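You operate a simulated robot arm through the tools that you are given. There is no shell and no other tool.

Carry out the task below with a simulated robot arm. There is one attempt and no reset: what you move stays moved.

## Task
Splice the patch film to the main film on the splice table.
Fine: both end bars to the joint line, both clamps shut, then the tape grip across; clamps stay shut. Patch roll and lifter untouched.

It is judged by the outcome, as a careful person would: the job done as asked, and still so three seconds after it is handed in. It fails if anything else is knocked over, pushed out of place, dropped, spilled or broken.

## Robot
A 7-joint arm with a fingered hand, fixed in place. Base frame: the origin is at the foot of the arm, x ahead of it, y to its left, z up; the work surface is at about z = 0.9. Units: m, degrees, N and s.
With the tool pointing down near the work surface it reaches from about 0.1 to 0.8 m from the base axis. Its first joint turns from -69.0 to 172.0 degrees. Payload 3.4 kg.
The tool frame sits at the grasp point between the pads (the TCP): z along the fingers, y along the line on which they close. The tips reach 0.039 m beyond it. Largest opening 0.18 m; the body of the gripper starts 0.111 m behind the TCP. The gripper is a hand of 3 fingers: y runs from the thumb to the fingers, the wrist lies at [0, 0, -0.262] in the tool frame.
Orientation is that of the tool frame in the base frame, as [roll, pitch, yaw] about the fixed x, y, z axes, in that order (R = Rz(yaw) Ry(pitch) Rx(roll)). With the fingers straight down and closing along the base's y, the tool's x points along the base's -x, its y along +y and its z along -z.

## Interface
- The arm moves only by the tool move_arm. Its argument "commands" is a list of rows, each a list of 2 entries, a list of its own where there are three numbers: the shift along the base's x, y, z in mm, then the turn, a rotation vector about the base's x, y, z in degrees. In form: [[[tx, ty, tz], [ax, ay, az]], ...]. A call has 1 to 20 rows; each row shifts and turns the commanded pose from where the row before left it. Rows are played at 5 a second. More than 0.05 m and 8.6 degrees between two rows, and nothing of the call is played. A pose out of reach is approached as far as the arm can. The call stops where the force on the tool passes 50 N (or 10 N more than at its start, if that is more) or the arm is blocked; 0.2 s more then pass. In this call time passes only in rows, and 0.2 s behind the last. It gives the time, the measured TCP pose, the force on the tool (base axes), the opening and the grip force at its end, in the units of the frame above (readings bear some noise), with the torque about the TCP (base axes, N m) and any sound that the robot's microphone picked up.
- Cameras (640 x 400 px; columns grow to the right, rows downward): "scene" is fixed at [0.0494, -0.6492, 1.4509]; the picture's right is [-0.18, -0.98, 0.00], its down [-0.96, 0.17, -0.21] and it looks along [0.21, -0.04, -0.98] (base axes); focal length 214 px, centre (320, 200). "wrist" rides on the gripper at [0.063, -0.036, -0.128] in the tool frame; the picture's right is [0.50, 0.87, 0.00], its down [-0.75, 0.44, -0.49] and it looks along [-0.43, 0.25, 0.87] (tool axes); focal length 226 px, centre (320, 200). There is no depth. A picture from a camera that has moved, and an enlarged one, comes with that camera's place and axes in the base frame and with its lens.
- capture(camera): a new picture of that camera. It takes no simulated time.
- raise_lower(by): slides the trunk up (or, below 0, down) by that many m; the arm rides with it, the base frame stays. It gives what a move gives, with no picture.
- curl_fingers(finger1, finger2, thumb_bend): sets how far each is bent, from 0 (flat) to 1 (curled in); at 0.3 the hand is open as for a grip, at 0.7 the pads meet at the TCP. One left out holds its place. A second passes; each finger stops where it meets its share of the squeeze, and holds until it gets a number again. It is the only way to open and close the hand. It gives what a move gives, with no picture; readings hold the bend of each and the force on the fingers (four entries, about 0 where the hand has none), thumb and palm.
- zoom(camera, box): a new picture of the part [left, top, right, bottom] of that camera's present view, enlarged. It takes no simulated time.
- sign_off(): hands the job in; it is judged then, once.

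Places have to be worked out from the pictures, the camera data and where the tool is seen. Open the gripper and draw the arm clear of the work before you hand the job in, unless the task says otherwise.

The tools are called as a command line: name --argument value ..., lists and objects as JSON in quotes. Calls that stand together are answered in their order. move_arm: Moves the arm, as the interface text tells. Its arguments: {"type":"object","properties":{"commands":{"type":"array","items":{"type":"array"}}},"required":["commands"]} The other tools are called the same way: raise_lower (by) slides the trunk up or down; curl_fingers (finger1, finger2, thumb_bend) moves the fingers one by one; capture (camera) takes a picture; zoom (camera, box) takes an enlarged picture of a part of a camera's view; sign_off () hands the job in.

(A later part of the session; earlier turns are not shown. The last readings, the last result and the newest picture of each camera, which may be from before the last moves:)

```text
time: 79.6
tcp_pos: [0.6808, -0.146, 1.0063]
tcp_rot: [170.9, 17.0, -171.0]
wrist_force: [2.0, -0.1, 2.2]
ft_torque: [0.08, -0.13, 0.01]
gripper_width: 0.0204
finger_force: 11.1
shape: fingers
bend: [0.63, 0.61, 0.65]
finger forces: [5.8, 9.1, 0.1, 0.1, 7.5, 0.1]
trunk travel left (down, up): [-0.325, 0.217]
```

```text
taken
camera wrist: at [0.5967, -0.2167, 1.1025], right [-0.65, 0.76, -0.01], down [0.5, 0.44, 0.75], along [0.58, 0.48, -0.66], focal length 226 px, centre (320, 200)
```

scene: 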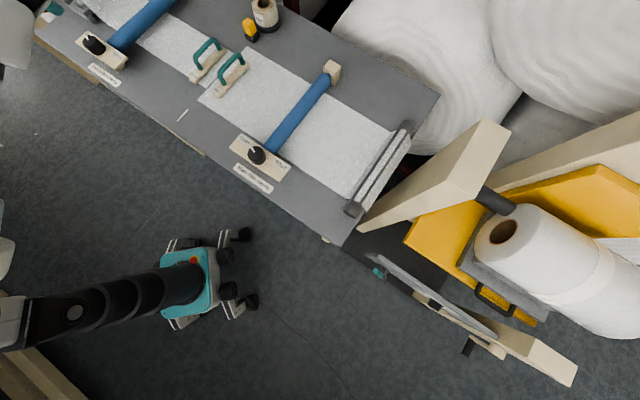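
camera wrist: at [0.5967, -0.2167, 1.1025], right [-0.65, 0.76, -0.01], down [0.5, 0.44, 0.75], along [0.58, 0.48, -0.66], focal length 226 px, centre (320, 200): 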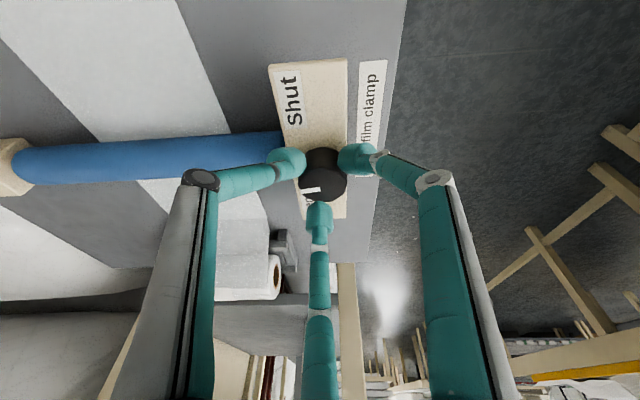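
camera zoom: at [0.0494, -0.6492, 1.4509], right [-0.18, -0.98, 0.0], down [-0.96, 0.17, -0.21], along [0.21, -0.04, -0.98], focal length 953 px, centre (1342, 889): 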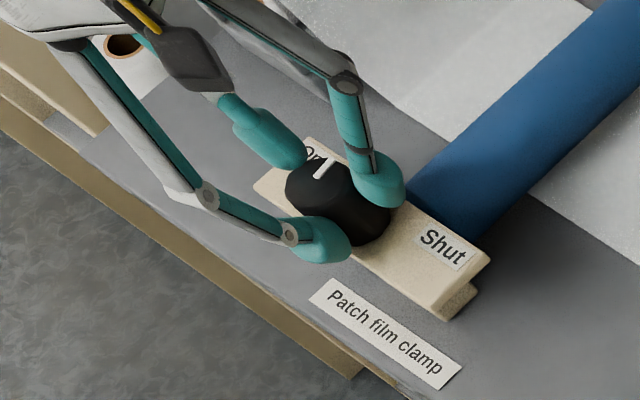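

Good balanced grip again. I turn another ~52° clockwise (ending at yaw ≈137°, inside the wrist limit).

move_arm --commands '[[[0, 0, 0], [1.37, 1.15, -5.5]], [[0, 0, 0], [1.37, 1.15, -5.5]], [[0, 0, 0], [1.37, 1.15, -5.5]], [[0, 0, 0], [1.37, 1.15, -5.5]], [[0, 0, 0], [1.37, 1.15, -5.5]], [[0, 0, 0], [1.37, 1.15, -5.5]], [[0, 0, 0], [1.37, 1.15, -5.5]], [[0, 0, 0], [1.37, 1.15, -5.5]], [[0, 0, 0], [1.37, 1.15, -5.5]]]'

capture --camera "wrist"

zoom --camera "scene" --box '[40, 0, 140, 90]'

```text
time: 81.6
tcp_pos: [0.6799, -0.1466, 1.0062]
tcp_rot: [162.3, 3.7, 137.7]
wrist_force: [-1.9, 2.7, 2.6]
ft_torque: [-0.06, -0.02, 0.1]
gripper_width: 0.0203
finger_force: 13.1
shape: fingers
bend: [0.61, 0.62, 0.66]
finger forces: [8.0, 8.3, 0.1, 0.1, 8.9, 0.1]
trunk travel left (down, up): [-0.325, 0.217]
```

```text
taken
camera wrist: at [0.5797, -0.1533, 1.1117], right [0.18, 0.96, 0.23], down [0.7, -0.29, 0.65], along [0.69, 0.05, -0.72], focal length 226 px, centre (320, 200)
```

wrist: 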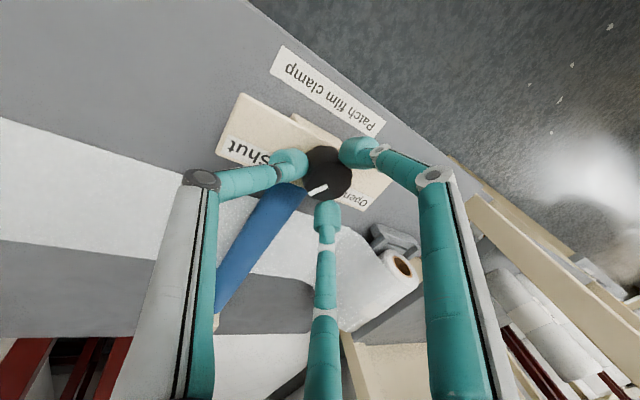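

```text
4.44 times, centred on (90, 45) of scene
camera zoom: at [0.0494, -0.6492, 1.4509], right [-0.18, -0.98, 0.0], down [-0.96, 0.17, -0.21], along [0.21, -0.04, -0.98], focal length 953 px, centre (1342, 889)
```

zoom: 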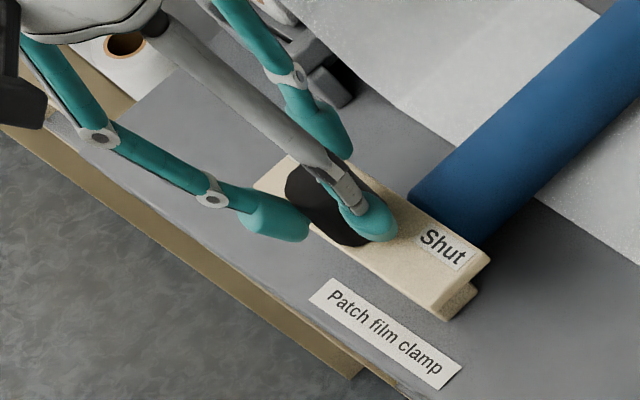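

Pointer has turned with the hand again. I release, lift, and rewind to yaw ≈190°, then look.

curl_fingers --finger1 0.56 --finger2 0.56 --thumb_bend 0.56

move_arm --commands '[[[0, 0, 15], [0, 0, 0]], [[0, 0, 20], [0, 0, 0]], [[0, 0, 0], [-1.97, -1.66, 7.92]], [[0, 0, 0], [-1.97, -1.66, 7.92]], [[0, 0, 0], [-1.97, -1.66, 7.92]], [[0, 0, 0], [-1.97, -1.66, 7.92]], [[0, 0, 0], [-1.97, -1.66, 7.92]], [[0, 0, 0], [-1.97, -1.66, 7.92]]]'

capture --camera "wrist"

zoom --camera "scene" --box '[40, 0, 140, 90]'

```text
time: 82.6
tcp_pos: [0.6796, -0.1466, 1.0055]
tcp_rot: [162.3, 3.8, 137.6]
wrist_force: [0.6, -0.2, 1.3]
ft_torque: [-0.05, -0.01, 0.01]
gripper_width: 0.0479
finger_force: 0.5
shape: fingers
bend: [0.56, 0.56, 0.57]
finger forces: [0.0, 0.0, 0.0, 0.0, 1.2, 0.0]
trunk travel left (down, up): [-0.325, 0.217]
```

```text
time: 84.4
tcp_pos: [0.6808, -0.1462, 1.0406]
tcp_rot: [170.4, 16.4, -173.0]
wrist_force: [0.0, 0.4, 0.5]
ft_torque: [0.0, -0.02, -0.02]
gripper_width: 0.0484
finger_force: 0.0
shape: fingers
bend: [0.56, 0.56, 0.56]
finger forces: [0.0, 0.0, 0.0, 0.1, 0.0, 0.1]
trunk travel left (down, up): [-0.325, 0.217]
```

```text
taken
camera wrist: at [0.5949, -0.2151, 1.1374], right [-0.62, 0.78, 0.0], down [0.52, 0.41, 0.75], along [0.59, 0.46, -0.66], focal length 226 px, centre (320, 200)
```

wrist: 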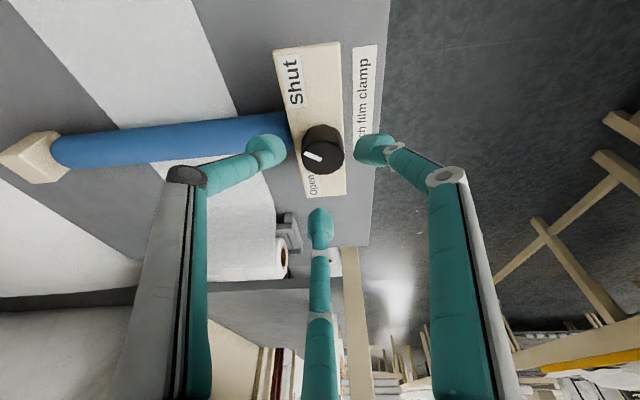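

```text
4.44 times, centred on (90, 45) of scene
camera zoom: at [0.0494, -0.6492, 1.4509], right [-0.18, -0.98, 0.0], down [-0.96, 0.17, -0.21], along [0.21, -0.04, -0.98], focal length 953 px, centre (1342, 889)
```

zoom: 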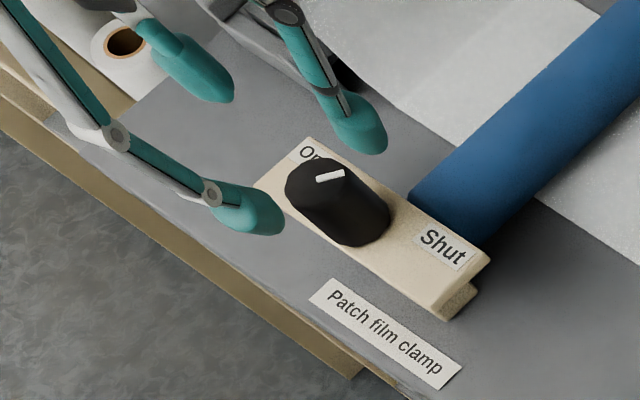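

The pointer is now roughly at the roller (about halfway). I re-grasp and turn another ~55°.

move_arm --commands '[[[0, 0, 0], [-0.7, -0.6, 2.9]], [[0, 0, -14], [0, 0, 0]], [[0, 0, -14], [0, 0, 0]], [[0, 0, -7], [0, 0, 0]]]'

curl_fingers --finger1 0.7 --finger2 0.7 --thumb_bend 0.7

move_arm --commands '[[[0, 0, 0], [1.37, 1.15, -5.5]], [[0, 0, 0], [1.37, 1.15, -5.5]], [[0, 0, 0], [1.37, 1.15, -5.5]], [[0, 0, 0], [1.37, 1.15, -5.5]], [[0, 0, 0], [1.37, 1.15, -5.5]], [[0, 0, 0], [1.37, 1.15, -5.5]], [[0, 0, 0], [1.37, 1.15, -5.5]], [[0, 0, 0], [1.37, 1.15, -5.5]], [[0, 0, 0], [1.37, 1.15, -5.5]]]'

capture --camera "wrist"

zoom --camera "scene" --box '[40, 0, 140, 90]'

```text
time: 85.4
tcp_pos: [0.6803, -0.1456, 1.0052]
tcp_rot: [171.2, 17.0, -170.0]
wrist_force: [-0.2, 0.0, -0.6]
ft_torque: [0.02, -0.01, 0.0]
gripper_width: 0.0482
finger_force: 0.1
shape: fingers
bend: [0.56, 0.56, 0.56]
finger forces: [0.0, 0.1, 0.0, 0.0, 0.1, 0.0]
trunk travel left (down, up): [-0.325, 0.217]
```

```text
time: 86.4
tcp_pos: [0.6803, -0.1463, 1.0047]
tcp_rot: [171.2, 17.0, -169.9]
wrist_force: [3.1, 1.1, 0.7]
ft_torque: [0.08, -0.14, 0.02]
gripper_width: 0.0209
finger_force: 11.3
shape: fingers
bend: [0.63, 0.6, 0.65]
finger forces: [5.7, 9.5, 0.0, 0.0, 7.6, 0.0]
trunk travel left (down, up): [-0.325, 0.217]
```

```text
time: 88.4
tcp_pos: [0.682, -0.1469, 1.0061]
tcp_rot: [162.3, 4.1, 138.5]
wrist_force: [1.0, -0.1, 0.7]
ft_torque: [-0.11, -0.11, 0.22]
gripper_width: 0.0189
finger_force: 13.0
shape: fingers
bend: [0.62, 0.62, 0.66]
finger forces: [8.8, 8.6, 0.0, 0.0, 8.9, 0.0]
trunk travel left (down, up): [-0.325, 0.217]
```

```text
taken
camera wrist: at [0.5803, -0.1552, 1.1112], right [0.16, 0.96, 0.23], down [0.71, -0.27, 0.65], along [0.69, 0.06, -0.72], focal length 226 px, centre (320, 200)
```

wrist: 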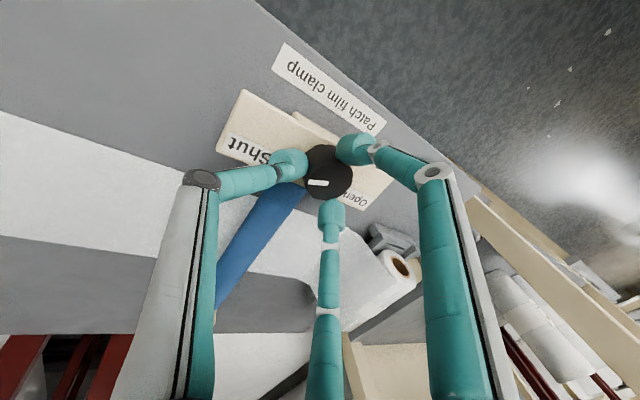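

```text
4.44 times, centred on (90, 45) of scene
camera zoom: at [0.0494, -0.6492, 1.4509], right [-0.18, -0.98, 0.0], down [-0.96, 0.17, -0.21], along [0.21, -0.04, -0.98], focal length 953 px, centre (1342, 889)
```

zoom: 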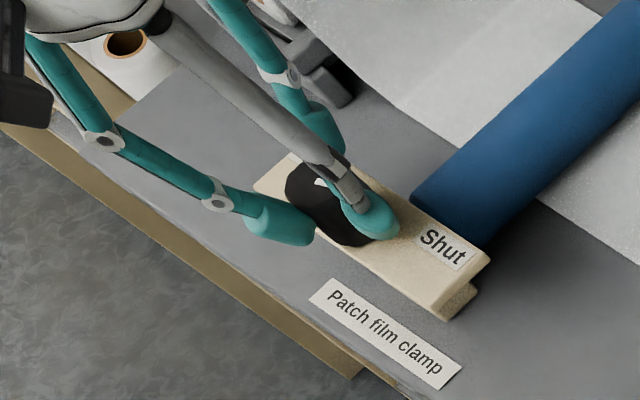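

Torque rose to 0.22 N·m and the fingers slid over the knob for the last part, which suggests the end stop. I release, lift well clear and inspect the pointer.

curl_fingers --finger1 0.55 --finger2 0.55 --thumb_bend 0.55

move_arm --commands '[[[0, 0, 15], [0, 0, 0]], [[0, 0, 25], [0, 0, 0]], [[-10, -5, 20], [-1.97, -1.66, 7.92]], [[-10, -5, 20], [-1.97, -1.66, 7.92]], [[-10, -5, 0], [-1.97, -1.66, 7.92]], [[-10, -5, 0], [-1.97, -1.66, 7.92]]]'

zoom --camera "wrist" --box '[240, 0, 400, 180]'

zoom --camera "scene" --box '[40, 0, 140, 90]'

```text
time: 89.4
tcp_pos: [0.6807, -0.1472, 1.006]
tcp_rot: [162.2, 4.1, 138.5]
wrist_force: [0.3, 0.0, 3.5]
ft_torque: [-0.03, 0.0, 0.0]
gripper_width: 0.0511
finger_force: 1.1
shape: fingers
bend: [0.55, 0.55, 0.56]
finger forces: [0.0, 0.0, 0.0, 0.0, 3.1, 0.0]
trunk travel left (down, up): [-0.325, 0.217]
```

```text
time: 90.8
tcp_pos: [0.6398, -0.1659, 1.0879]
tcp_rot: [166.4, 13.4, 171.1]
wrist_force: [-0.3, 1.1, -0.2]
ft_torque: [0.0, -0.04, 0.02]
gripper_width: 0.0526
finger_force: 0.1
shape: fingers
bend: [0.55, 0.55, 0.55]
finger forces: [0.0, 0.1, 0.1, 0.0, 0.0, 0.0]
trunk travel left (down, up): [-0.325, 0.217]
```

```text
2.22 times, centred on (320, 90) of wrist
camera zoom: at [0.544, -0.2173, 1.1848], right [-0.4, 0.91, 0.08], down [0.64, 0.21, 0.74], along [0.66, 0.34, -0.67], focal length 502 px, centre (320, 444)
```

zoom: 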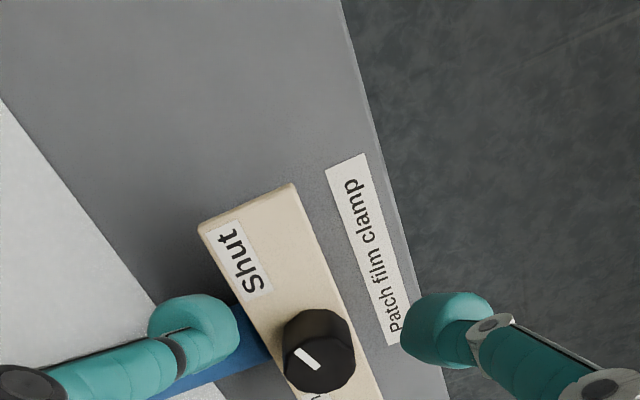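

```text
4.44 times, centred on (90, 45) of scene
camera zoom: at [0.0494, -0.6492, 1.4509], right [-0.18, -0.98, 0.0], down [-0.96, 0.17, -0.21], along [0.21, -0.04, -0.98], focal length 953 px, centre (1342, 889)
```

zoom: 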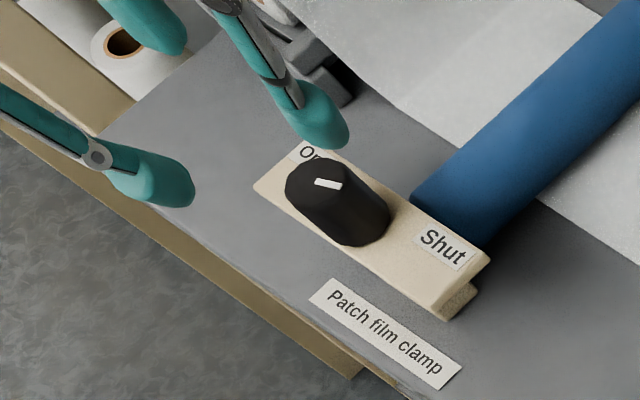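

The pointer now aims at "Shut" (azimuth ≈ -120°) and it came up against its stop: the patch clamp is shut. Next I straighten the hand and travel high to above the main clamp knob at about (0.295,-0.534).

move_arm --commands '[[[-15, -10, 25], [0, 0, 0]], [[-25, -28, 10], [-3.86, 4.6, 0]], [[-25, -28, 0], [-3.86, 4.6, 0]], [[-25, -28, 0], [-3.86, 4.6, 0]], [[-25, -28, 0], [0, 0, 0]], [[-28, -32, 0], [0, 0, 0]], [[-28, -32, 0], [0, 0, 0]], [[-28, -32, 0], [0, 0, 0]], [[-28, -32, 0], [0, 0, 0]], [[-28, -32, 0], [0, 0, 0]], [[-28, -30, 0], [0, 0, 0]], [[-28, -30, 0], [0, 0, 0]], [[-28, -30, 0], [0, 0, 0]]]'

capture --camera "wrist"

capture --camera "scene"

```text
time: 93.6
tcp_pos: [0.2975, -0.5405, 1.1196]
tcp_rot: [-180.0, 1.2, 172.8]
wrist_force: [0.1, -0.4, -0.5]
ft_torque: [0.01, -0.04, 0.02]
gripper_width: 0.0527
finger_force: 0.0
shape: fingers
bend: [0.55, 0.55, 0.55]
finger forces: [0.1, 0.1, 0.0, 0.0, 0.0, 0.0]
trunk travel left (down, up): [-0.325, 0.217]
```

```text
taken
camera wrist: at [0.23, -0.5674, 1.2451], right [-0.39, 0.92, -0.01], down [0.79, 0.34, 0.51], along [0.47, 0.19, -0.86], focal length 226 px, centre (320, 200)
```

wrist: 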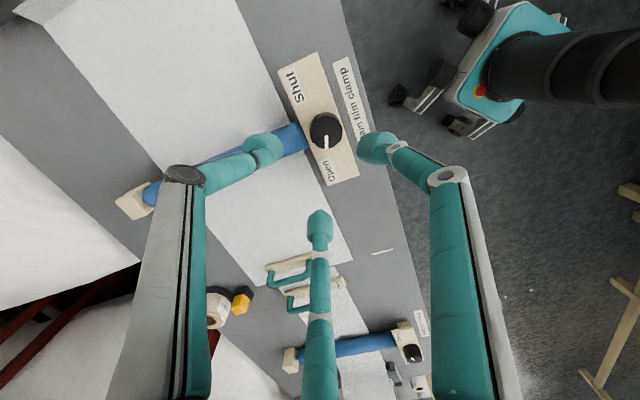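

```text
taken
```

scene: 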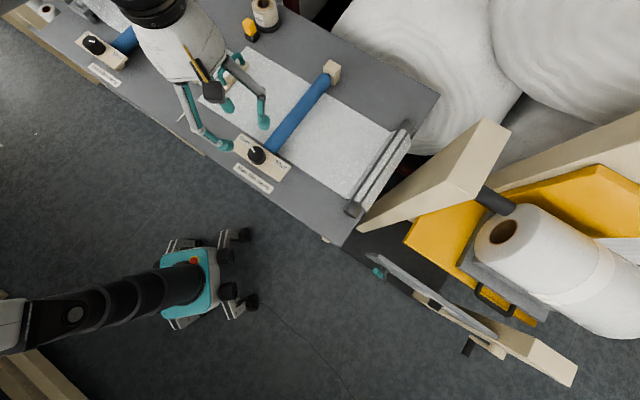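

Reached with a vertical hand. Both cameras place the main knob top at (0.288,-0.539,0.979); I turn to yaw ≈189°, centre, and descend to z≈1.03.

move_arm --commands '[[[-5, 1, -15], [0, -1.2, 8]], [[-4, 1, -25], [0, 0, 8]], [[0, 0, -25], [0, 0, 0]], [[0, 0, -25], [0, 0, 0]]]'

capture --camera "wrist"

zoom --camera "scene" --box '[210, 100, 310, 190]'

```text
time: 94.6
tcp_pos: [0.2914, -0.5386, 1.0301]
tcp_rot: [179.9, 2.4, -171.1]
wrist_force: [-0.9, 0.1, 0.3]
ft_torque: [-0.03, 0.0, 0.0]
gripper_width: 0.0525
finger_force: 0.1
shape: fingers
bend: [0.55, 0.55, 0.55]
finger forces: [0.0, 0.0, 0.0, 0.0, 0.0, 0.1]
trunk travel left (down, up): [-0.325, 0.217]
```

```text
taken
camera wrist: at [0.2309, -0.5841, 1.1545], right [-0.63, 0.78, -0.02], down [0.66, 0.54, 0.52], along [0.42, 0.32, -0.85], focal length 226 px, centre (320, 200)
```

wrist: 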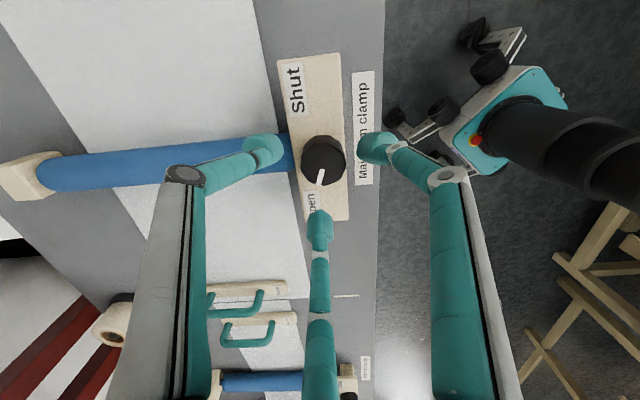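

```text
4.44 times, centred on (260, 145) of scene
camera zoom: at [0.0494, -0.6492, 1.4509], right [-0.18, -0.98, 0.0], down [-0.96, 0.17, -0.21], along [0.21, -0.04, -0.98], focal length 953 px, centre (587, 444)
```

zoom: 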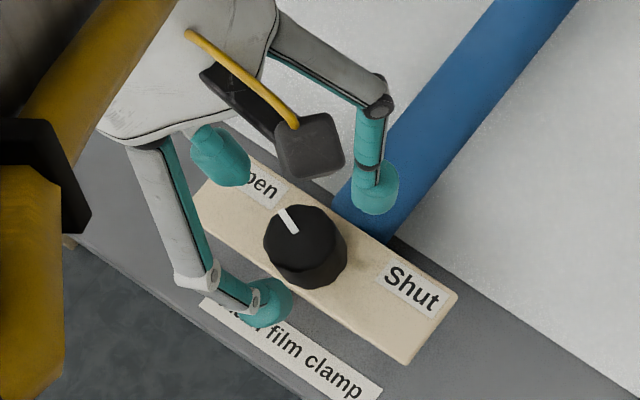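

The knob centre is about (0.2865,-0.539). I remove the 2.4° residual tilt, shift 4.5 mm in -x, and descend to z≈1.003.

move_arm --commands '[[[-4.5, -0.5, 0], [0, 2.4, 0]], [[0, 0, -14], [0, 0, 0]], [[0, 0, -13], [0, 0, 0]]]'

capture --camera "wrist"

zoom --camera "scene" --box '[210, 100, 310, 190]'

```text
time: 95.4
tcp_pos: [0.2875, -0.537, 1.0035]
tcp_rot: [179.5, 0.1, -171.3]
wrist_force: [0.6, -0.1, 0.2]
ft_torque: [0.01, 0.0, 0.0]
gripper_width: 0.0527
finger_force: 0.0
shape: fingers
bend: [0.55, 0.55, 0.55]
finger forces: [0.1, 0.1, 0.0, 0.1, 0.0, 0.1]
trunk travel left (down, up): [-0.325, 0.217]
```

```text
taken
camera wrist: at [0.2324, -0.5838, 1.1298], right [-0.63, 0.78, 0.01], down [0.68, 0.54, 0.5], along [0.38, 0.32, -0.87], focal length 226 px, centre (320, 200)
```

wrist: 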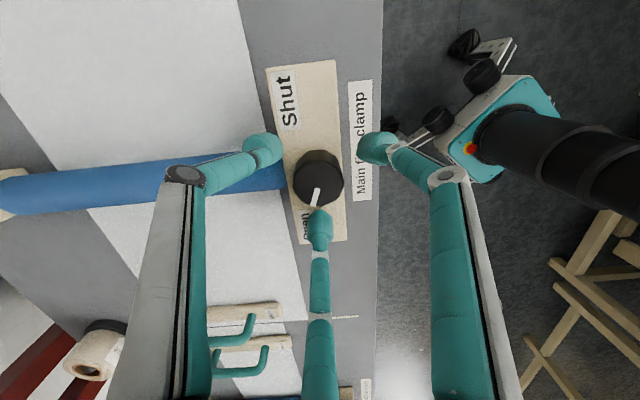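

```text
4.44 times, centred on (260, 145) of scene
camera zoom: at [0.0494, -0.6492, 1.4509], right [-0.18, -0.98, 0.0], down [-0.96, 0.17, -0.21], along [0.21, -0.04, -0.98], focal length 953 px, centre (587, 444)
```

zoom: 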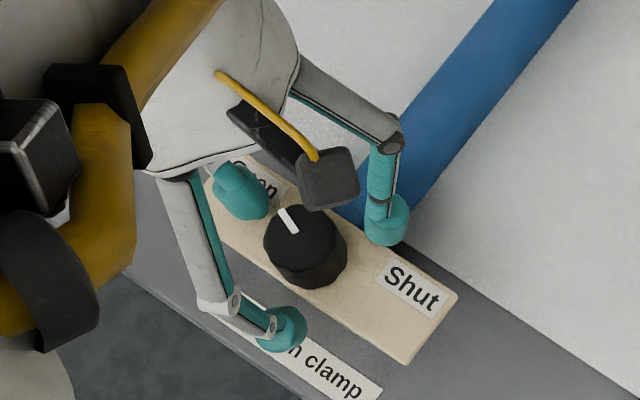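

Well centred, no contact. I close on the main knob.

curl_fingers --finger1 0.7 --finger2 0.7 --thumb_bend 0.7

zoom --camera "scene" --box '[210, 100, 310, 190]'

```text
time: 96.4
tcp_pos: [0.2876, -0.5384, 1.0026]
tcp_rot: [179.5, 0.1, -171.3]
wrist_force: [1.0, -3.4, -2.6]
ft_torque: [-0.08, -0.03, -0.04]
gripper_width: 0.0232
finger_force: 12.8
shape: fingers
bend: [0.63, 0.61, 0.63]
finger forces: [6.4, 8.0, 0.0, 0.0, 10.4, 0.0]
trunk travel left (down, up): [-0.325, 0.217]
```

```text
4.44 times, centred on (260, 145) of scene
camera zoom: at [0.0494, -0.6492, 1.4509], right [-0.18, -0.98, 0.0], down [-0.96, 0.17, -0.21], along [0.21, -0.04, -0.98], focal length 953 px, centre (587, 444)
```

zoom: 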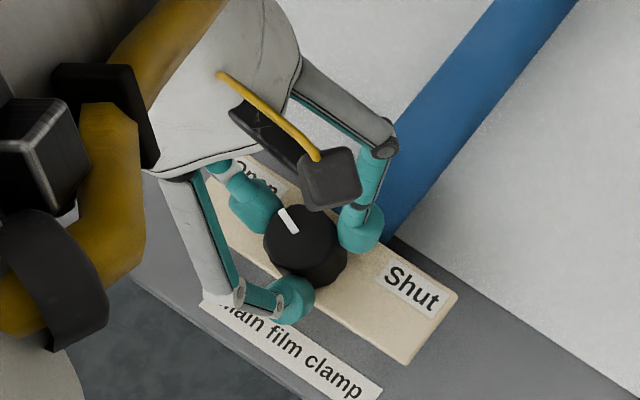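

Solid grip (6–10 N per finger). I rotate clockwise about z, 54° over nine rows.

move_arm --commands '[[[0, 0, 0], [0, 0, -6]], [[0, 0, 0], [0, 0, -6]], [[0, 0, 0], [0, 0, -6]], [[0, 0, 0], [0, 0, -6]], [[0, 0, 0], [0, 0, -6]], [[0, 0, 0], [0, 0, -6]], [[0, 0, 0], [0, 0, -6]], [[0, 0, 0], [0, 0, -6]], [[0, 0, 0], [0, 0, -6]]]'

zoom --camera "scene" --box '[210, 100, 310, 190]'

capture --camera "wrist"

```text
time: 98.4
tcp_pos: [0.2871, -0.5374, 1.0049]
tcp_rot: [179.6, 0.0, 134.6]
wrist_force: [-1.2, 0.2, -4.8]
ft_torque: [0.05, 0.05, -0.01]
gripper_width: 0.0232
finger_force: 12.1
shape: fingers
bend: [0.63, 0.61, 0.63]
finger forces: [7.3, 7.4, 0.1, 0.0, 9.5, 0.1]
trunk travel left (down, up): [-0.325, 0.217]
```

```text
4.44 times, centred on (260, 145) of scene
camera zoom: at [0.0494, -0.6492, 1.4509], right [-0.18, -0.98, 0.0], down [-0.96, 0.17, -0.21], along [0.21, -0.04, -0.98], focal length 953 px, centre (587, 444)
```

zoom: 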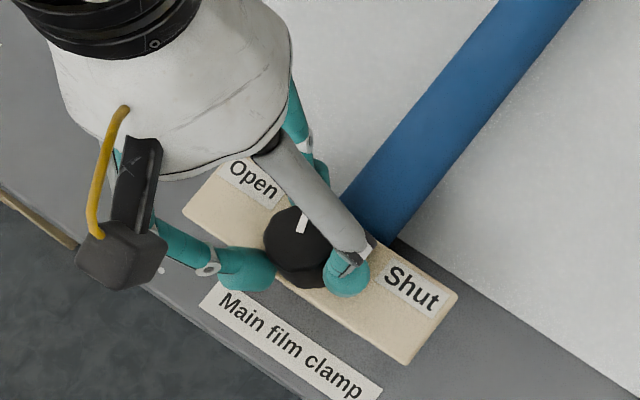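

```text
taken
camera wrist: at [0.2183, -0.5183, 1.1304], right [0.27, 0.96, 0.01], down [0.84, -0.23, 0.5], along [0.48, -0.13, -0.87], focal length 226 px, centre (320, 200)
```

wrist: 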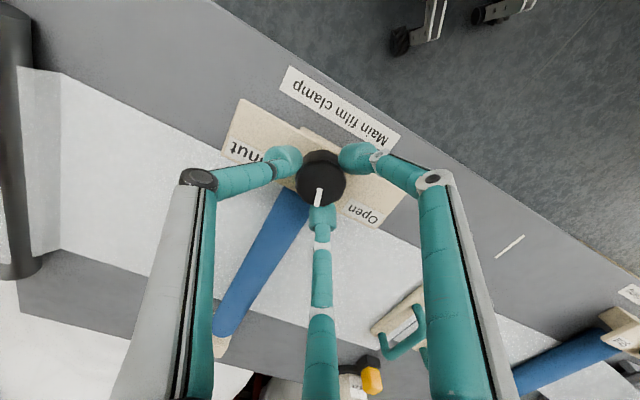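

The knob turned with the hand (~54°). Rather than risk the roller and wrist limit, I release, lift, rewind 54° and re-grasp.

curl_fingers --finger1 0.55 --finger2 0.55 --thumb_bend 0.55

move_arm --commands '[[[0, 0, 15], [0, 0, 0]], [[0, 0, 20], [0, 0, 0]], [[0, 0, 0], [0, 0, 8]], [[0, 0, 0], [0, 0, 8]], [[0, 0, 0], [0, 0, 8]], [[0, 0, 0], [0, 0, 8]], [[0, 0, 0], [0, 0, 8]], [[0, 0, 0], [0, 0, 8]], [[0, 0, 0], [0, 0, 7]]]'

zoom --camera "scene" --box '[210, 100, 310, 190]'

capture --camera "wrist"

```text
time: 99.4
tcp_pos: [0.2883, -0.5378, 1.0039]
tcp_rot: [179.5, 0.2, 134.8]
wrist_force: [-0.5, -1.4, -0.5]
ft_torque: [0.0, -0.02, -0.06]
gripper_width: 0.0526
finger_force: 0.1
shape: fingers
bend: [0.55, 0.55, 0.55]
finger forces: [0.1, 0.1, 0.0, 0.0, 0.0, 0.0]
trunk travel left (down, up): [-0.325, 0.217]
```

```text
time: 101.4
tcp_pos: [0.2872, -0.5385, 1.0391]
tcp_rot: [179.5, 0.0, -170.0]
wrist_force: [0.8, -0.2, 0.0]
ft_torque: [0.02, 0.0, 0.04]
gripper_width: 0.0526
finger_force: 0.1
shape: fingers
bend: [0.55, 0.55, 0.55]
finger forces: [0.0, 0.0, 0.0, 0.0, 0.0, 0.0]
trunk travel left (down, up): [-0.325, 0.217]
```

```text
4.44 times, centred on (260, 145) of scene
camera zoom: at [0.0494, -0.6492, 1.4509], right [-0.18, -0.98, 0.0], down [-0.96, 0.17, -0.21], along [0.21, -0.04, -0.98], focal length 953 px, centre (587, 444)
```

zoom: 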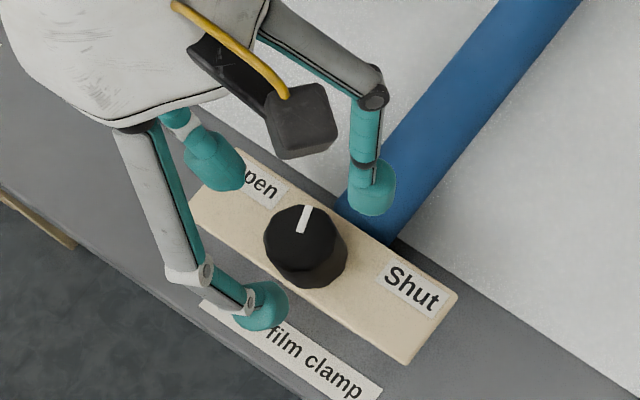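

```text
taken
camera wrist: at [0.2329, -0.5848, 1.1655], right [-0.64, 0.77, 0.01], down [0.67, 0.55, 0.5], along [0.38, 0.32, -0.87], focal length 226 px, centre (320, 200)
```

wrist: 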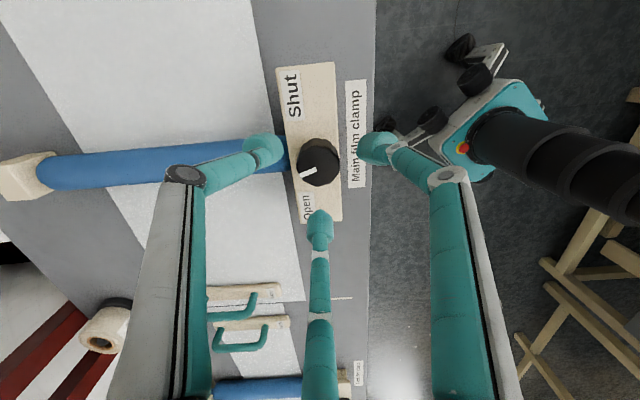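

Pointer has moved ~45–50° and stays. I lower, re-grip and turn another 54°.

move_arm --commands '[[[0, 0, -12], [0, 0, 0]], [[0, 0, -12], [0, 0, 0]], [[0, 0, -12], [0, 0, 0]]]'

curl_fingers --finger1 0.7 --finger2 0.7 --thumb_bend 0.7

move_arm --commands '[[[0, 0, 0], [0, 0, -6]], [[0, 0, 0], [0, 0, -6]], [[0, 0, 0], [0, 0, -6]], [[0, 0, 0], [0, 0, -6]], [[0, 0, 0], [0, 0, -6]], [[0, 0, 0], [0, 0, -6]], [[0, 0, 0], [0, 0, -6]], [[0, 0, 0], [0, 0, -6]], [[0, 0, 0], [0, 0, -6]]]'

zoom --camera "scene" --box '[210, 100, 310, 190]'

capture --camera "wrist"

```text
time: 102.2
tcp_pos: [0.2876, -0.5377, 1.0021]
tcp_rot: [179.5, 0.1, -170.4]
wrist_force: [-0.1, 0.3, -0.2]
ft_torque: [-0.04, 0.03, -0.02]
gripper_width: 0.0527
finger_force: 0.0
shape: fingers
bend: [0.55, 0.55, 0.55]
finger forces: [0.0, 0.0, 0.0, 0.0, 0.0, 0.1]
trunk travel left (down, up): [-0.325, 0.217]
```

```text
time: 103.2
tcp_pos: [0.2876, -0.5383, 1.0021]
tcp_rot: [179.4, 0.1, -170.4]
wrist_force: [2.1, -3.4, -3.5]
ft_torque: [-0.11, -0.05, 0.0]
gripper_width: 0.0234
finger_force: 12.2
shape: fingers
bend: [0.63, 0.61, 0.63]
finger forces: [6.1, 7.8, 0.0, 0.1, 10.9, 0.0]
trunk travel left (down, up): [-0.325, 0.217]
```

```text
time: 105.2
tcp_pos: [0.2871, -0.5368, 1.0027]
tcp_rot: [179.7, 0.0, 135.6]
wrist_force: [-1.0, 1.0, -4.7]
ft_torque: [0.06, 0.01, 0.03]
gripper_width: 0.0232
finger_force: 12.3
shape: fingers
bend: [0.63, 0.61, 0.63]
finger forces: [7.5, 7.8, 0.1, 0.0, 9.2, 0.1]
trunk travel left (down, up): [-0.325, 0.217]
```

```text
4.44 times, centred on (260, 145) of scene
camera zoom: at [0.0494, -0.6492, 1.4509], right [-0.18, -0.98, 0.0], down [-0.96, 0.17, -0.21], along [0.21, -0.04, -0.98], focal length 953 px, centre (587, 444)
```

zoom: 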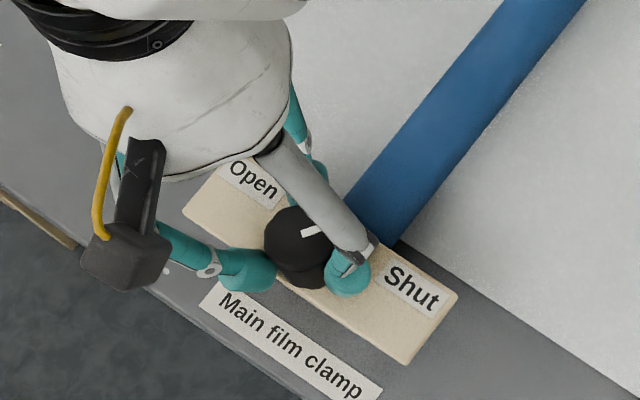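

```text
taken
camera wrist: at [0.218, -0.5195, 1.1295], right [0.25, 0.97, 0.01], down [0.84, -0.22, 0.49], along [0.48, -0.12, -0.87], focal length 226 px, centre (320, 200)
```

wrist: 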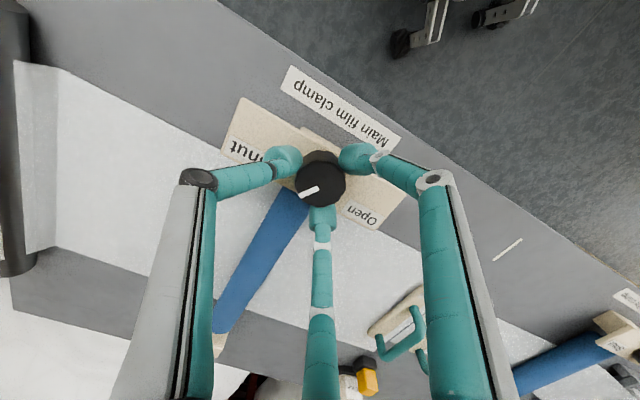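

Turned a second time (~100° total). I release, lift, rewind and do a third turn until the stop.

curl_fingers --finger1 0.55 --finger2 0.55 --thumb_bend 0.55

move_arm --commands '[[[0, 0, 15], [0, 0, 0]], [[0, 0, 20], [0, 0, 0]], [[0, 0, 0], [0, 0, 8]], [[0, 0, 0], [0, 0, 8]], [[0, 0, 0], [0, 0, 8]], [[0, 0, 0], [0, 0, 8]], [[0, 0, 0], [0, 0, 8]], [[0, 0, 0], [0, 0, 8]], [[0, 0, 0], [0, 0, 6]], [[0, -1, -12], [0, 0, 0]], [[0, 0, -12], [0, 0, 0]], [[0, 0, -11], [0, 0, 0]]]'

zoom --camera "scene" --box '[210, 100, 310, 190]'

curl_fingers --finger1 0.7 --finger2 0.7 --thumb_bend 0.7

move_arm --commands '[[[0, 0, 0], [0, 0, -5]], [[0, 0, 0], [0, 0, -5]], [[0, 0, 0], [0, 0, -5]], [[0, 0, 0], [0, 0, -5]], [[0, 0, 0], [0, 0, -5]]]'

zoom --camera "scene" --box '[210, 100, 310, 190]'

capture --camera "wrist"

```text
time: 106.2
tcp_pos: [0.2874, -0.5379, 1.0025]
tcp_rot: [179.6, 0.1, 135.6]
wrist_force: [-0.7, -0.5, 0.2]
ft_torque: [-0.01, -0.02, -0.03]
gripper_width: 0.0524
finger_force: 0.1
shape: fingers
bend: [0.55, 0.55, 0.55]
finger forces: [0.0, 0.0, 0.1, 0.0, 0.0, 0.1]
trunk travel left (down, up): [-0.325, 0.217]
```

```text
time: 108.8
tcp_pos: [0.2878, -0.5384, 1.0028]
tcp_rot: [179.6, 0.2, -170.4]
wrist_force: [-0.3, -0.4, 0.6]
ft_torque: [-0.02, 0.02, 0.0]
gripper_width: 0.0526
finger_force: 0.0
shape: fingers
bend: [0.55, 0.55, 0.55]
finger forces: [0.0, 0.0, 0.0, 0.0, 0.1, 0.1]
trunk travel left (down, up): [-0.325, 0.217]
```

```text
4.44 times, centred on (260, 145) of scene
camera zoom: at [0.0494, -0.6492, 1.4509], right [-0.18, -0.98, 0.0], down [-0.96, 0.17, -0.21], along [0.21, -0.04, -0.98], focal length 953 px, centre (587, 444)
```

zoom: 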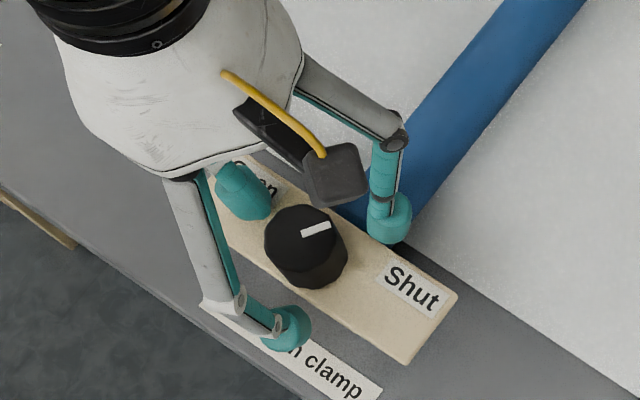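

```text
time: 109.8
tcp_pos: [0.2887, -0.5388, 1.0028]
tcp_rot: [179.5, 0.1, -170.2]
wrist_force: [1.7, -2.3, -2.6]
ft_torque: [-0.06, -0.08, -0.01]
gripper_width: 0.0228
finger_force: 12.5
shape: fingers
bend: [0.63, 0.61, 0.64]
finger forces: [6.3, 8.2, 0.1, 0.0, 9.9, 0.0]
trunk travel left (down, up): [-0.325, 0.217]
```

```text
time: 111.0
tcp_pos: [0.2877, -0.5378, 1.0026]
tcp_rot: [179.7, 0.0, 164.6]
wrist_force: [-1.1, -2.5, -2.5]
ft_torque: [-0.06, 0.03, 0.0]
gripper_width: 0.0229
finger_force: 12.4
shape: fingers
bend: [0.63, 0.61, 0.64]
finger forces: [6.9, 7.9, 0.1, 0.1, 9.6, 0.0]
trunk travel left (down, up): [-0.325, 0.217]
```

```text
4.44 times, centred on (260, 145) of scene
camera zoom: at [0.0494, -0.6492, 1.4509], right [-0.18, -0.98, 0.0], down [-0.96, 0.17, -0.21], along [0.21, -0.04, -0.98], focal length 953 px, centre (587, 444)
```

zoom: 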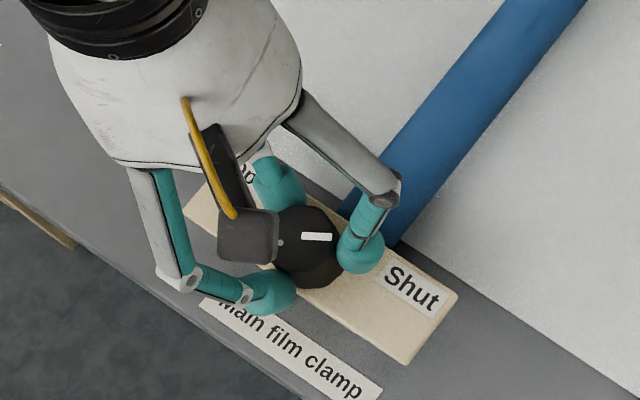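

```text
taken
camera wrist: at [0.2182, -0.5575, 1.1293], right [-0.25, 0.97, 0.01], down [0.84, 0.22, 0.5], along [0.48, 0.13, -0.87], focal length 226 px, centre (320, 200)
```

wrist: 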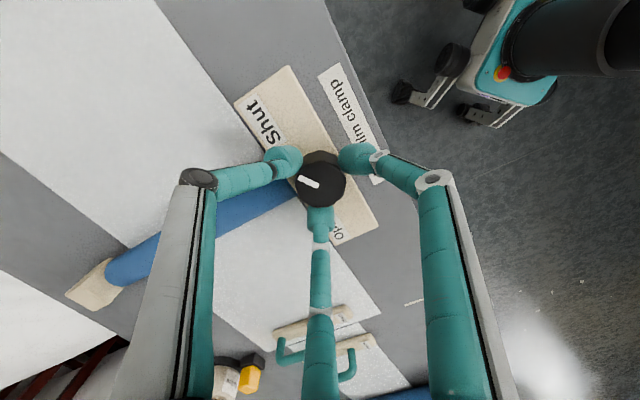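

Still turning freely (torque ~0). I continue to the stop, 30° more.

move_arm --commands '[[[0, 0, 0], [0, 0, -5]], [[0, 0, 0], [0, 0, -5]], [[0, 0, 0], [0, 0, -5]], [[0, 0, 0], [0, 0, -5]], [[0, 0, 0], [0, 0, -5]], [[0, 0, 0], [0, 0, -5]]]'

zoom --camera "scene" --box '[210, 100, 310, 190]'

capture --camera "wrist"

```text
time: 112.4
tcp_pos: [0.2865, -0.5381, 1.002]
tcp_rot: [179.5, 0.1, 134.7]
wrist_force: [1.2, -1.5, -2.8]
ft_torque: [-0.06, -0.01, 0.21]
gripper_width: 0.0203
finger_force: 12.6
shape: fingers
bend: [0.63, 0.62, 0.64]
finger forces: [7.4, 8.8, 0.1, 0.0, 8.6, 0.0]
trunk travel left (down, up): [-0.325, 0.217]
```

```text
4.44 times, centred on (260, 145) of scene
camera zoom: at [0.0494, -0.6492, 1.4509], right [-0.18, -0.98, 0.0], down [-0.96, 0.17, -0.21], along [0.21, -0.04, -0.98], focal length 953 px, centre (587, 444)
```

zoom: 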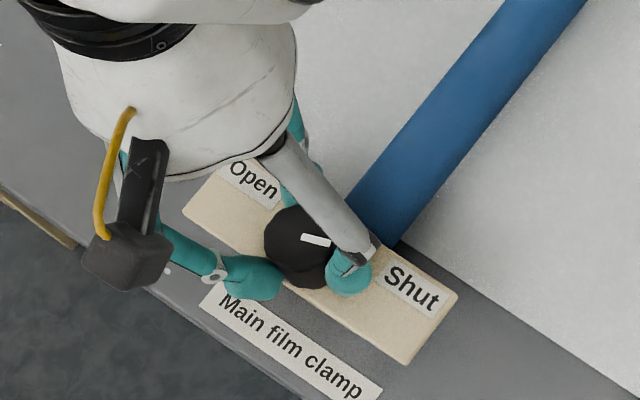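

```text
taken
camera wrist: at [0.2181, -0.5199, 1.1293], right [0.27, 0.96, 0.01], down [0.84, -0.23, 0.5], along [0.48, -0.13, -0.87], focal length 226 px, centre (320, 200)
```

wrist: 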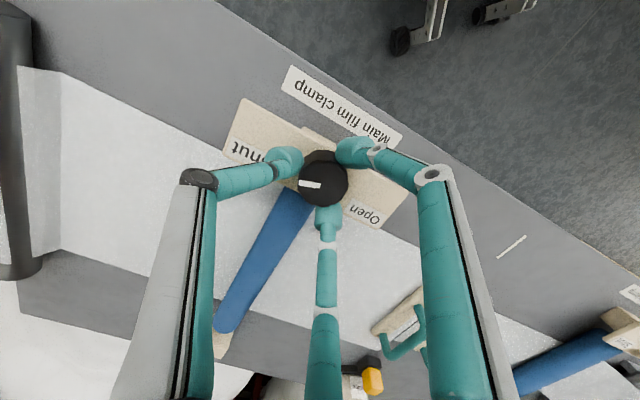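

Torque 0.21 N·m and slip: the same stop as on the patch knob. I release, lift and inspect.

curl_fingers --finger1 0.55 --finger2 0.55 --thumb_bend 0.55

move_arm --commands '[[[0, 0, 15], [0, 0, 0]], [[0, 0, 25], [0, 0, 0]], [[0, 0, 40], [0, 0, 0]], [[10, 10, 40], [0, 0, 0]], [[20, 20, 10], [0, 0, 0]], [[30, 30, 0], [0, 0, 0]]]'

zoom --camera "scene" --box '[210, 100, 310, 190]'

capture --camera "scene"

capture --camera "wrist"

```text
time: 113.4
tcp_pos: [0.2886, -0.5386, 1.0031]
tcp_rot: [179.6, 0.0, 134.7]
wrist_force: [-0.4, -0.6, -0.8]
ft_torque: [0.0, 0.0, 0.03]
gripper_width: 0.0526
finger_force: 0.1
shape: fingers
bend: [0.55, 0.55, 0.55]
finger forces: [0.1, 0.0, 0.1, 0.0, 0.0, 0.0]
trunk travel left (down, up): [-0.325, 0.217]
```

```text
time: 114.8
tcp_pos: [0.3492, -0.4771, 1.1336]
tcp_rot: [179.7, 0.0, 134.6]
wrist_force: [0.4, 0.9, -0.2]
ft_torque: [-0.04, 0.0, 0.0]
gripper_width: 0.0524
finger_force: 0.1
shape: fingers
bend: [0.55, 0.55, 0.55]
finger forces: [0.1, 0.0, 0.0, 0.1, 0.0, 0.1]
trunk travel left (down, up): [-0.325, 0.217]
```

```text
4.44 times, centred on (260, 145) of scene
camera zoom: at [0.0494, -0.6492, 1.4509], right [-0.18, -0.98, 0.0], down [-0.96, 0.17, -0.21], along [0.21, -0.04, -0.98], focal length 953 px, centre (587, 444)
```

zoom: 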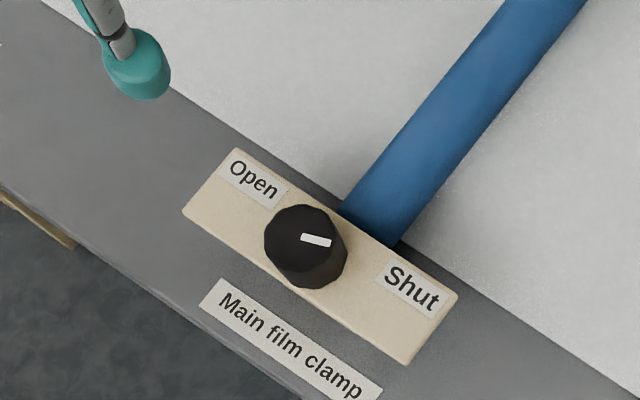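

```text
taken
```

scene: 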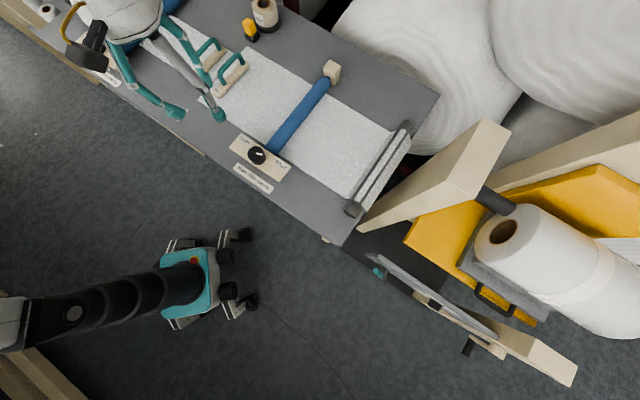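

```text
taken
camera wrist: at [0.2795, -0.4579, 1.2594], right [0.27, 0.96, 0.0], down [0.84, -0.23, 0.49], along [0.48, -0.13, -0.87], focal length 226 px, centre (320, 200)
```

wrist: 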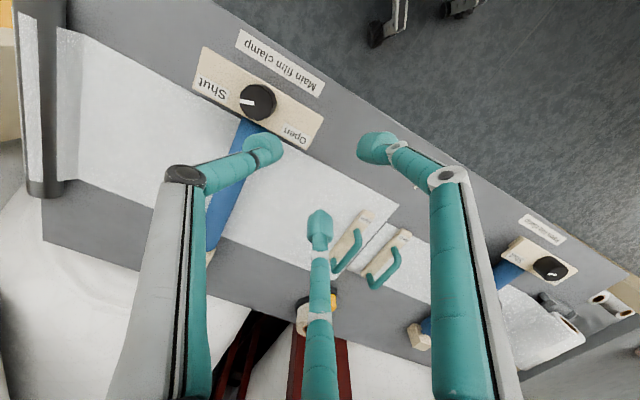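

Both clamp knobs are at Shut. Now the tape grip: I take close-ups of it and of the tape roll before planning the grasp.

zoom --camera "scene" --box '[220, 0, 300, 60]'

zoom --camera "scene" --box '[150, 0, 310, 120]'

zoom --camera "wrist" --box '[280, 190, 420, 340]'

```text
6.67 times, centred on (260, 30) of scene
camera zoom: at [0.0494, -0.6492, 1.4509], right [-0.18, -0.98, 0.0], down [-0.96, 0.17, -0.21], along [0.21, -0.04, -0.98], focal length 1430 px, centre (720, 1333)
```

zoom: 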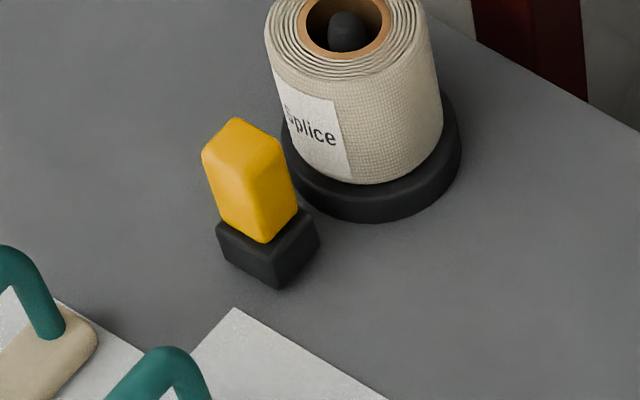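

```text
3.33 times, centred on (230, 60) of scene
camera zoom: at [0.0494, -0.6492, 1.4509], right [-0.18, -0.98, 0.0], down [-0.96, 0.17, -0.21], along [0.21, -0.04, -0.98], focal length 715 px, centre (620, 667)
```

zoom: 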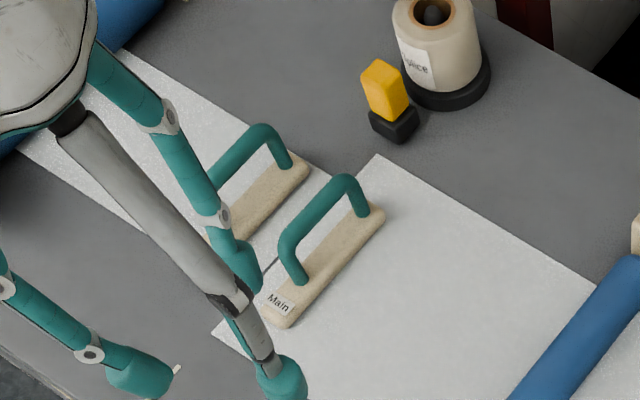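

```text
2.67 times, centred on (350, 265) of wrist
camera zoom: at [0.2795, -0.4579, 1.2594], right [0.27, 0.96, 0.0], down [0.84, -0.23, 0.49], along [0.48, -0.13, -0.87], focal length 603 px, centre (240, 27)
```

zoom: 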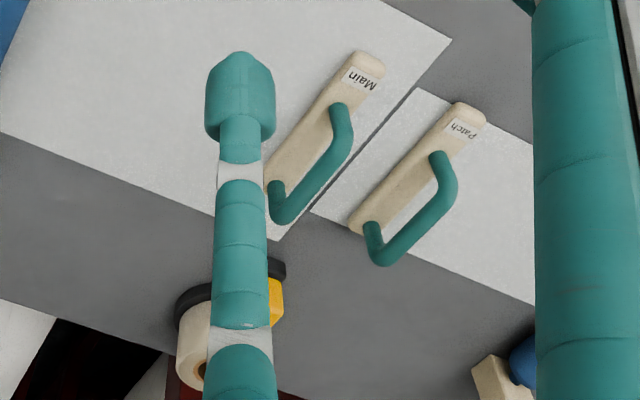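

The tape grip (yellow block ~25 mm wide, z≈0.92–0.95, on a black base) stands at (0.712,-0.554) on the joint line, with the splice roll just behind. It's beyond vertical reach, so I'll use yaw 165° with a 30° outward tilt along the joint line; I go there high first.

move_arm --commands '[[[35, -5, 0], [0, 0, 7.6]], [[35, -5, 0], [0, 0, 7.6]], [[35, -5, 0], [0, 0, 7.6]], [[35, -5, 0], [0, 0, 7.6]], [[35, -5, 0], [-5.3, -5.3, 0]], [[35, -8, 0], [-5.3, -5.3, 0]], [[35, -8, 0], [-5.3, -5.3, 0]], [[35, -8, 0], [-5.3, -5.3, 0]], [[30, -8, 0], [0, 0, 0]], [[20, -4, 0], [0, 0, 0]]]'

capture --camera "wrist"

capture --camera "scene"

```text
time: 117.0
tcp_pos: [0.678, -0.5406, 1.1342]
tcp_rot: [-164.3, 25.7, 168.8]
wrist_force: [-0.1, -1.2, 0.1]
ft_torque: [-0.01, 0.0, -0.05]
gripper_width: 0.0526
finger_force: 0.1
shape: fingers
bend: [0.55, 0.55, 0.55]
finger forces: [0.0, 0.0, 0.0, 0.1, 0.1, 0.0]
trunk travel left (down, up): [-0.325, 0.217]
```

```text
taken
camera wrist: at [0.5677, -0.5184, 1.2243], right [-0.18, 0.89, -0.43], down [0.62, 0.44, 0.65], along [0.76, -0.15, -0.63], focal length 226 px, centre (320, 200)
```

wrist: 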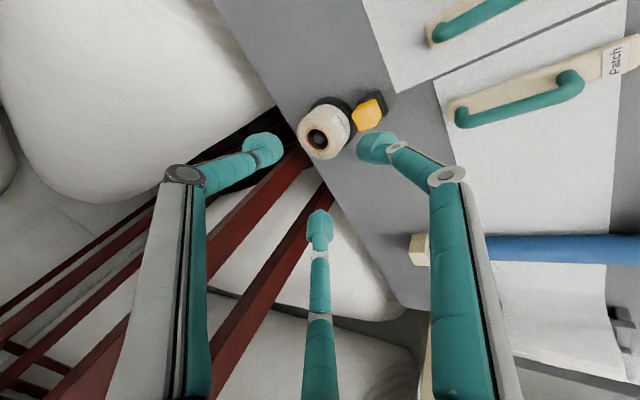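

```text
taken
```

scene: 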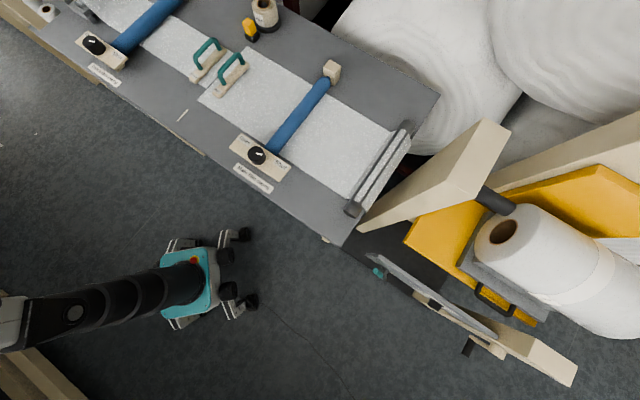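

Within reach. Yellow block reads (0.709,-0.556). I move so the fingertip axis will meet it and lower to z≈1.02, then check clearance with the roll.

move_arm --commands '[[[4, 0, -30], [0, 0, 0]], [[4, 1, -30], [0, 0, 0]], [[4, 0, -30], [0, 0, 0]], [[4, 0, -24], [0, 0, 0]]]'

capture --camera "wrist"

zoom --camera "scene" --box '[190, 0, 310, 90]'

```text
time: 118.0
tcp_pos: [0.6936, -0.5385, 1.0173]
tcp_rot: [-164.3, 25.7, 168.7]
wrist_force: [0.6, 0.1, -0.9]
ft_torque: [0.01, 0.01, -0.02]
gripper_width: 0.0524
finger_force: 0.1
shape: fingers
bend: [0.55, 0.55, 0.55]
finger forces: [0.0, 0.0, 0.0, 0.0, 0.0, 0.1]
trunk travel left (down, up): [-0.325, 0.217]
```

```text
taken
camera wrist: at [0.5833, -0.5171, 1.1096], right [-0.18, 0.89, -0.43], down [0.62, 0.44, 0.65], along [0.76, -0.15, -0.63], focal length 226 px, centre (320, 200)
```

wrist: 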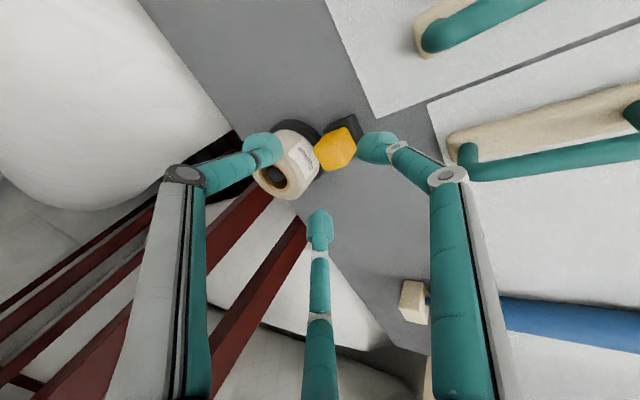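

```text
4.44 times, centred on (250, 45) of scene
camera zoom: at [0.0494, -0.6492, 1.4509], right [-0.18, -0.98, 0.0], down [-0.96, 0.17, -0.21], along [0.21, -0.04, -0.98], focal length 953 px, centre (631, 889)
```

zoom: 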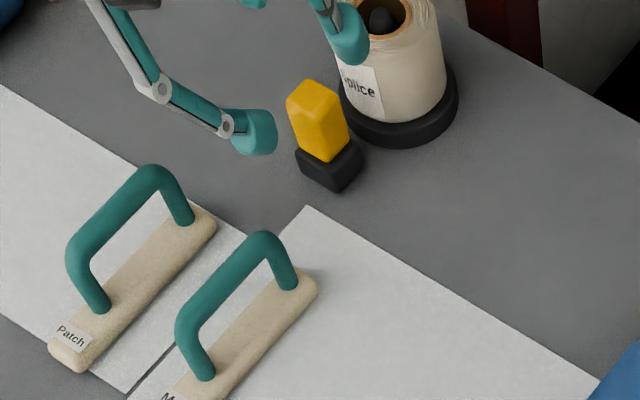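

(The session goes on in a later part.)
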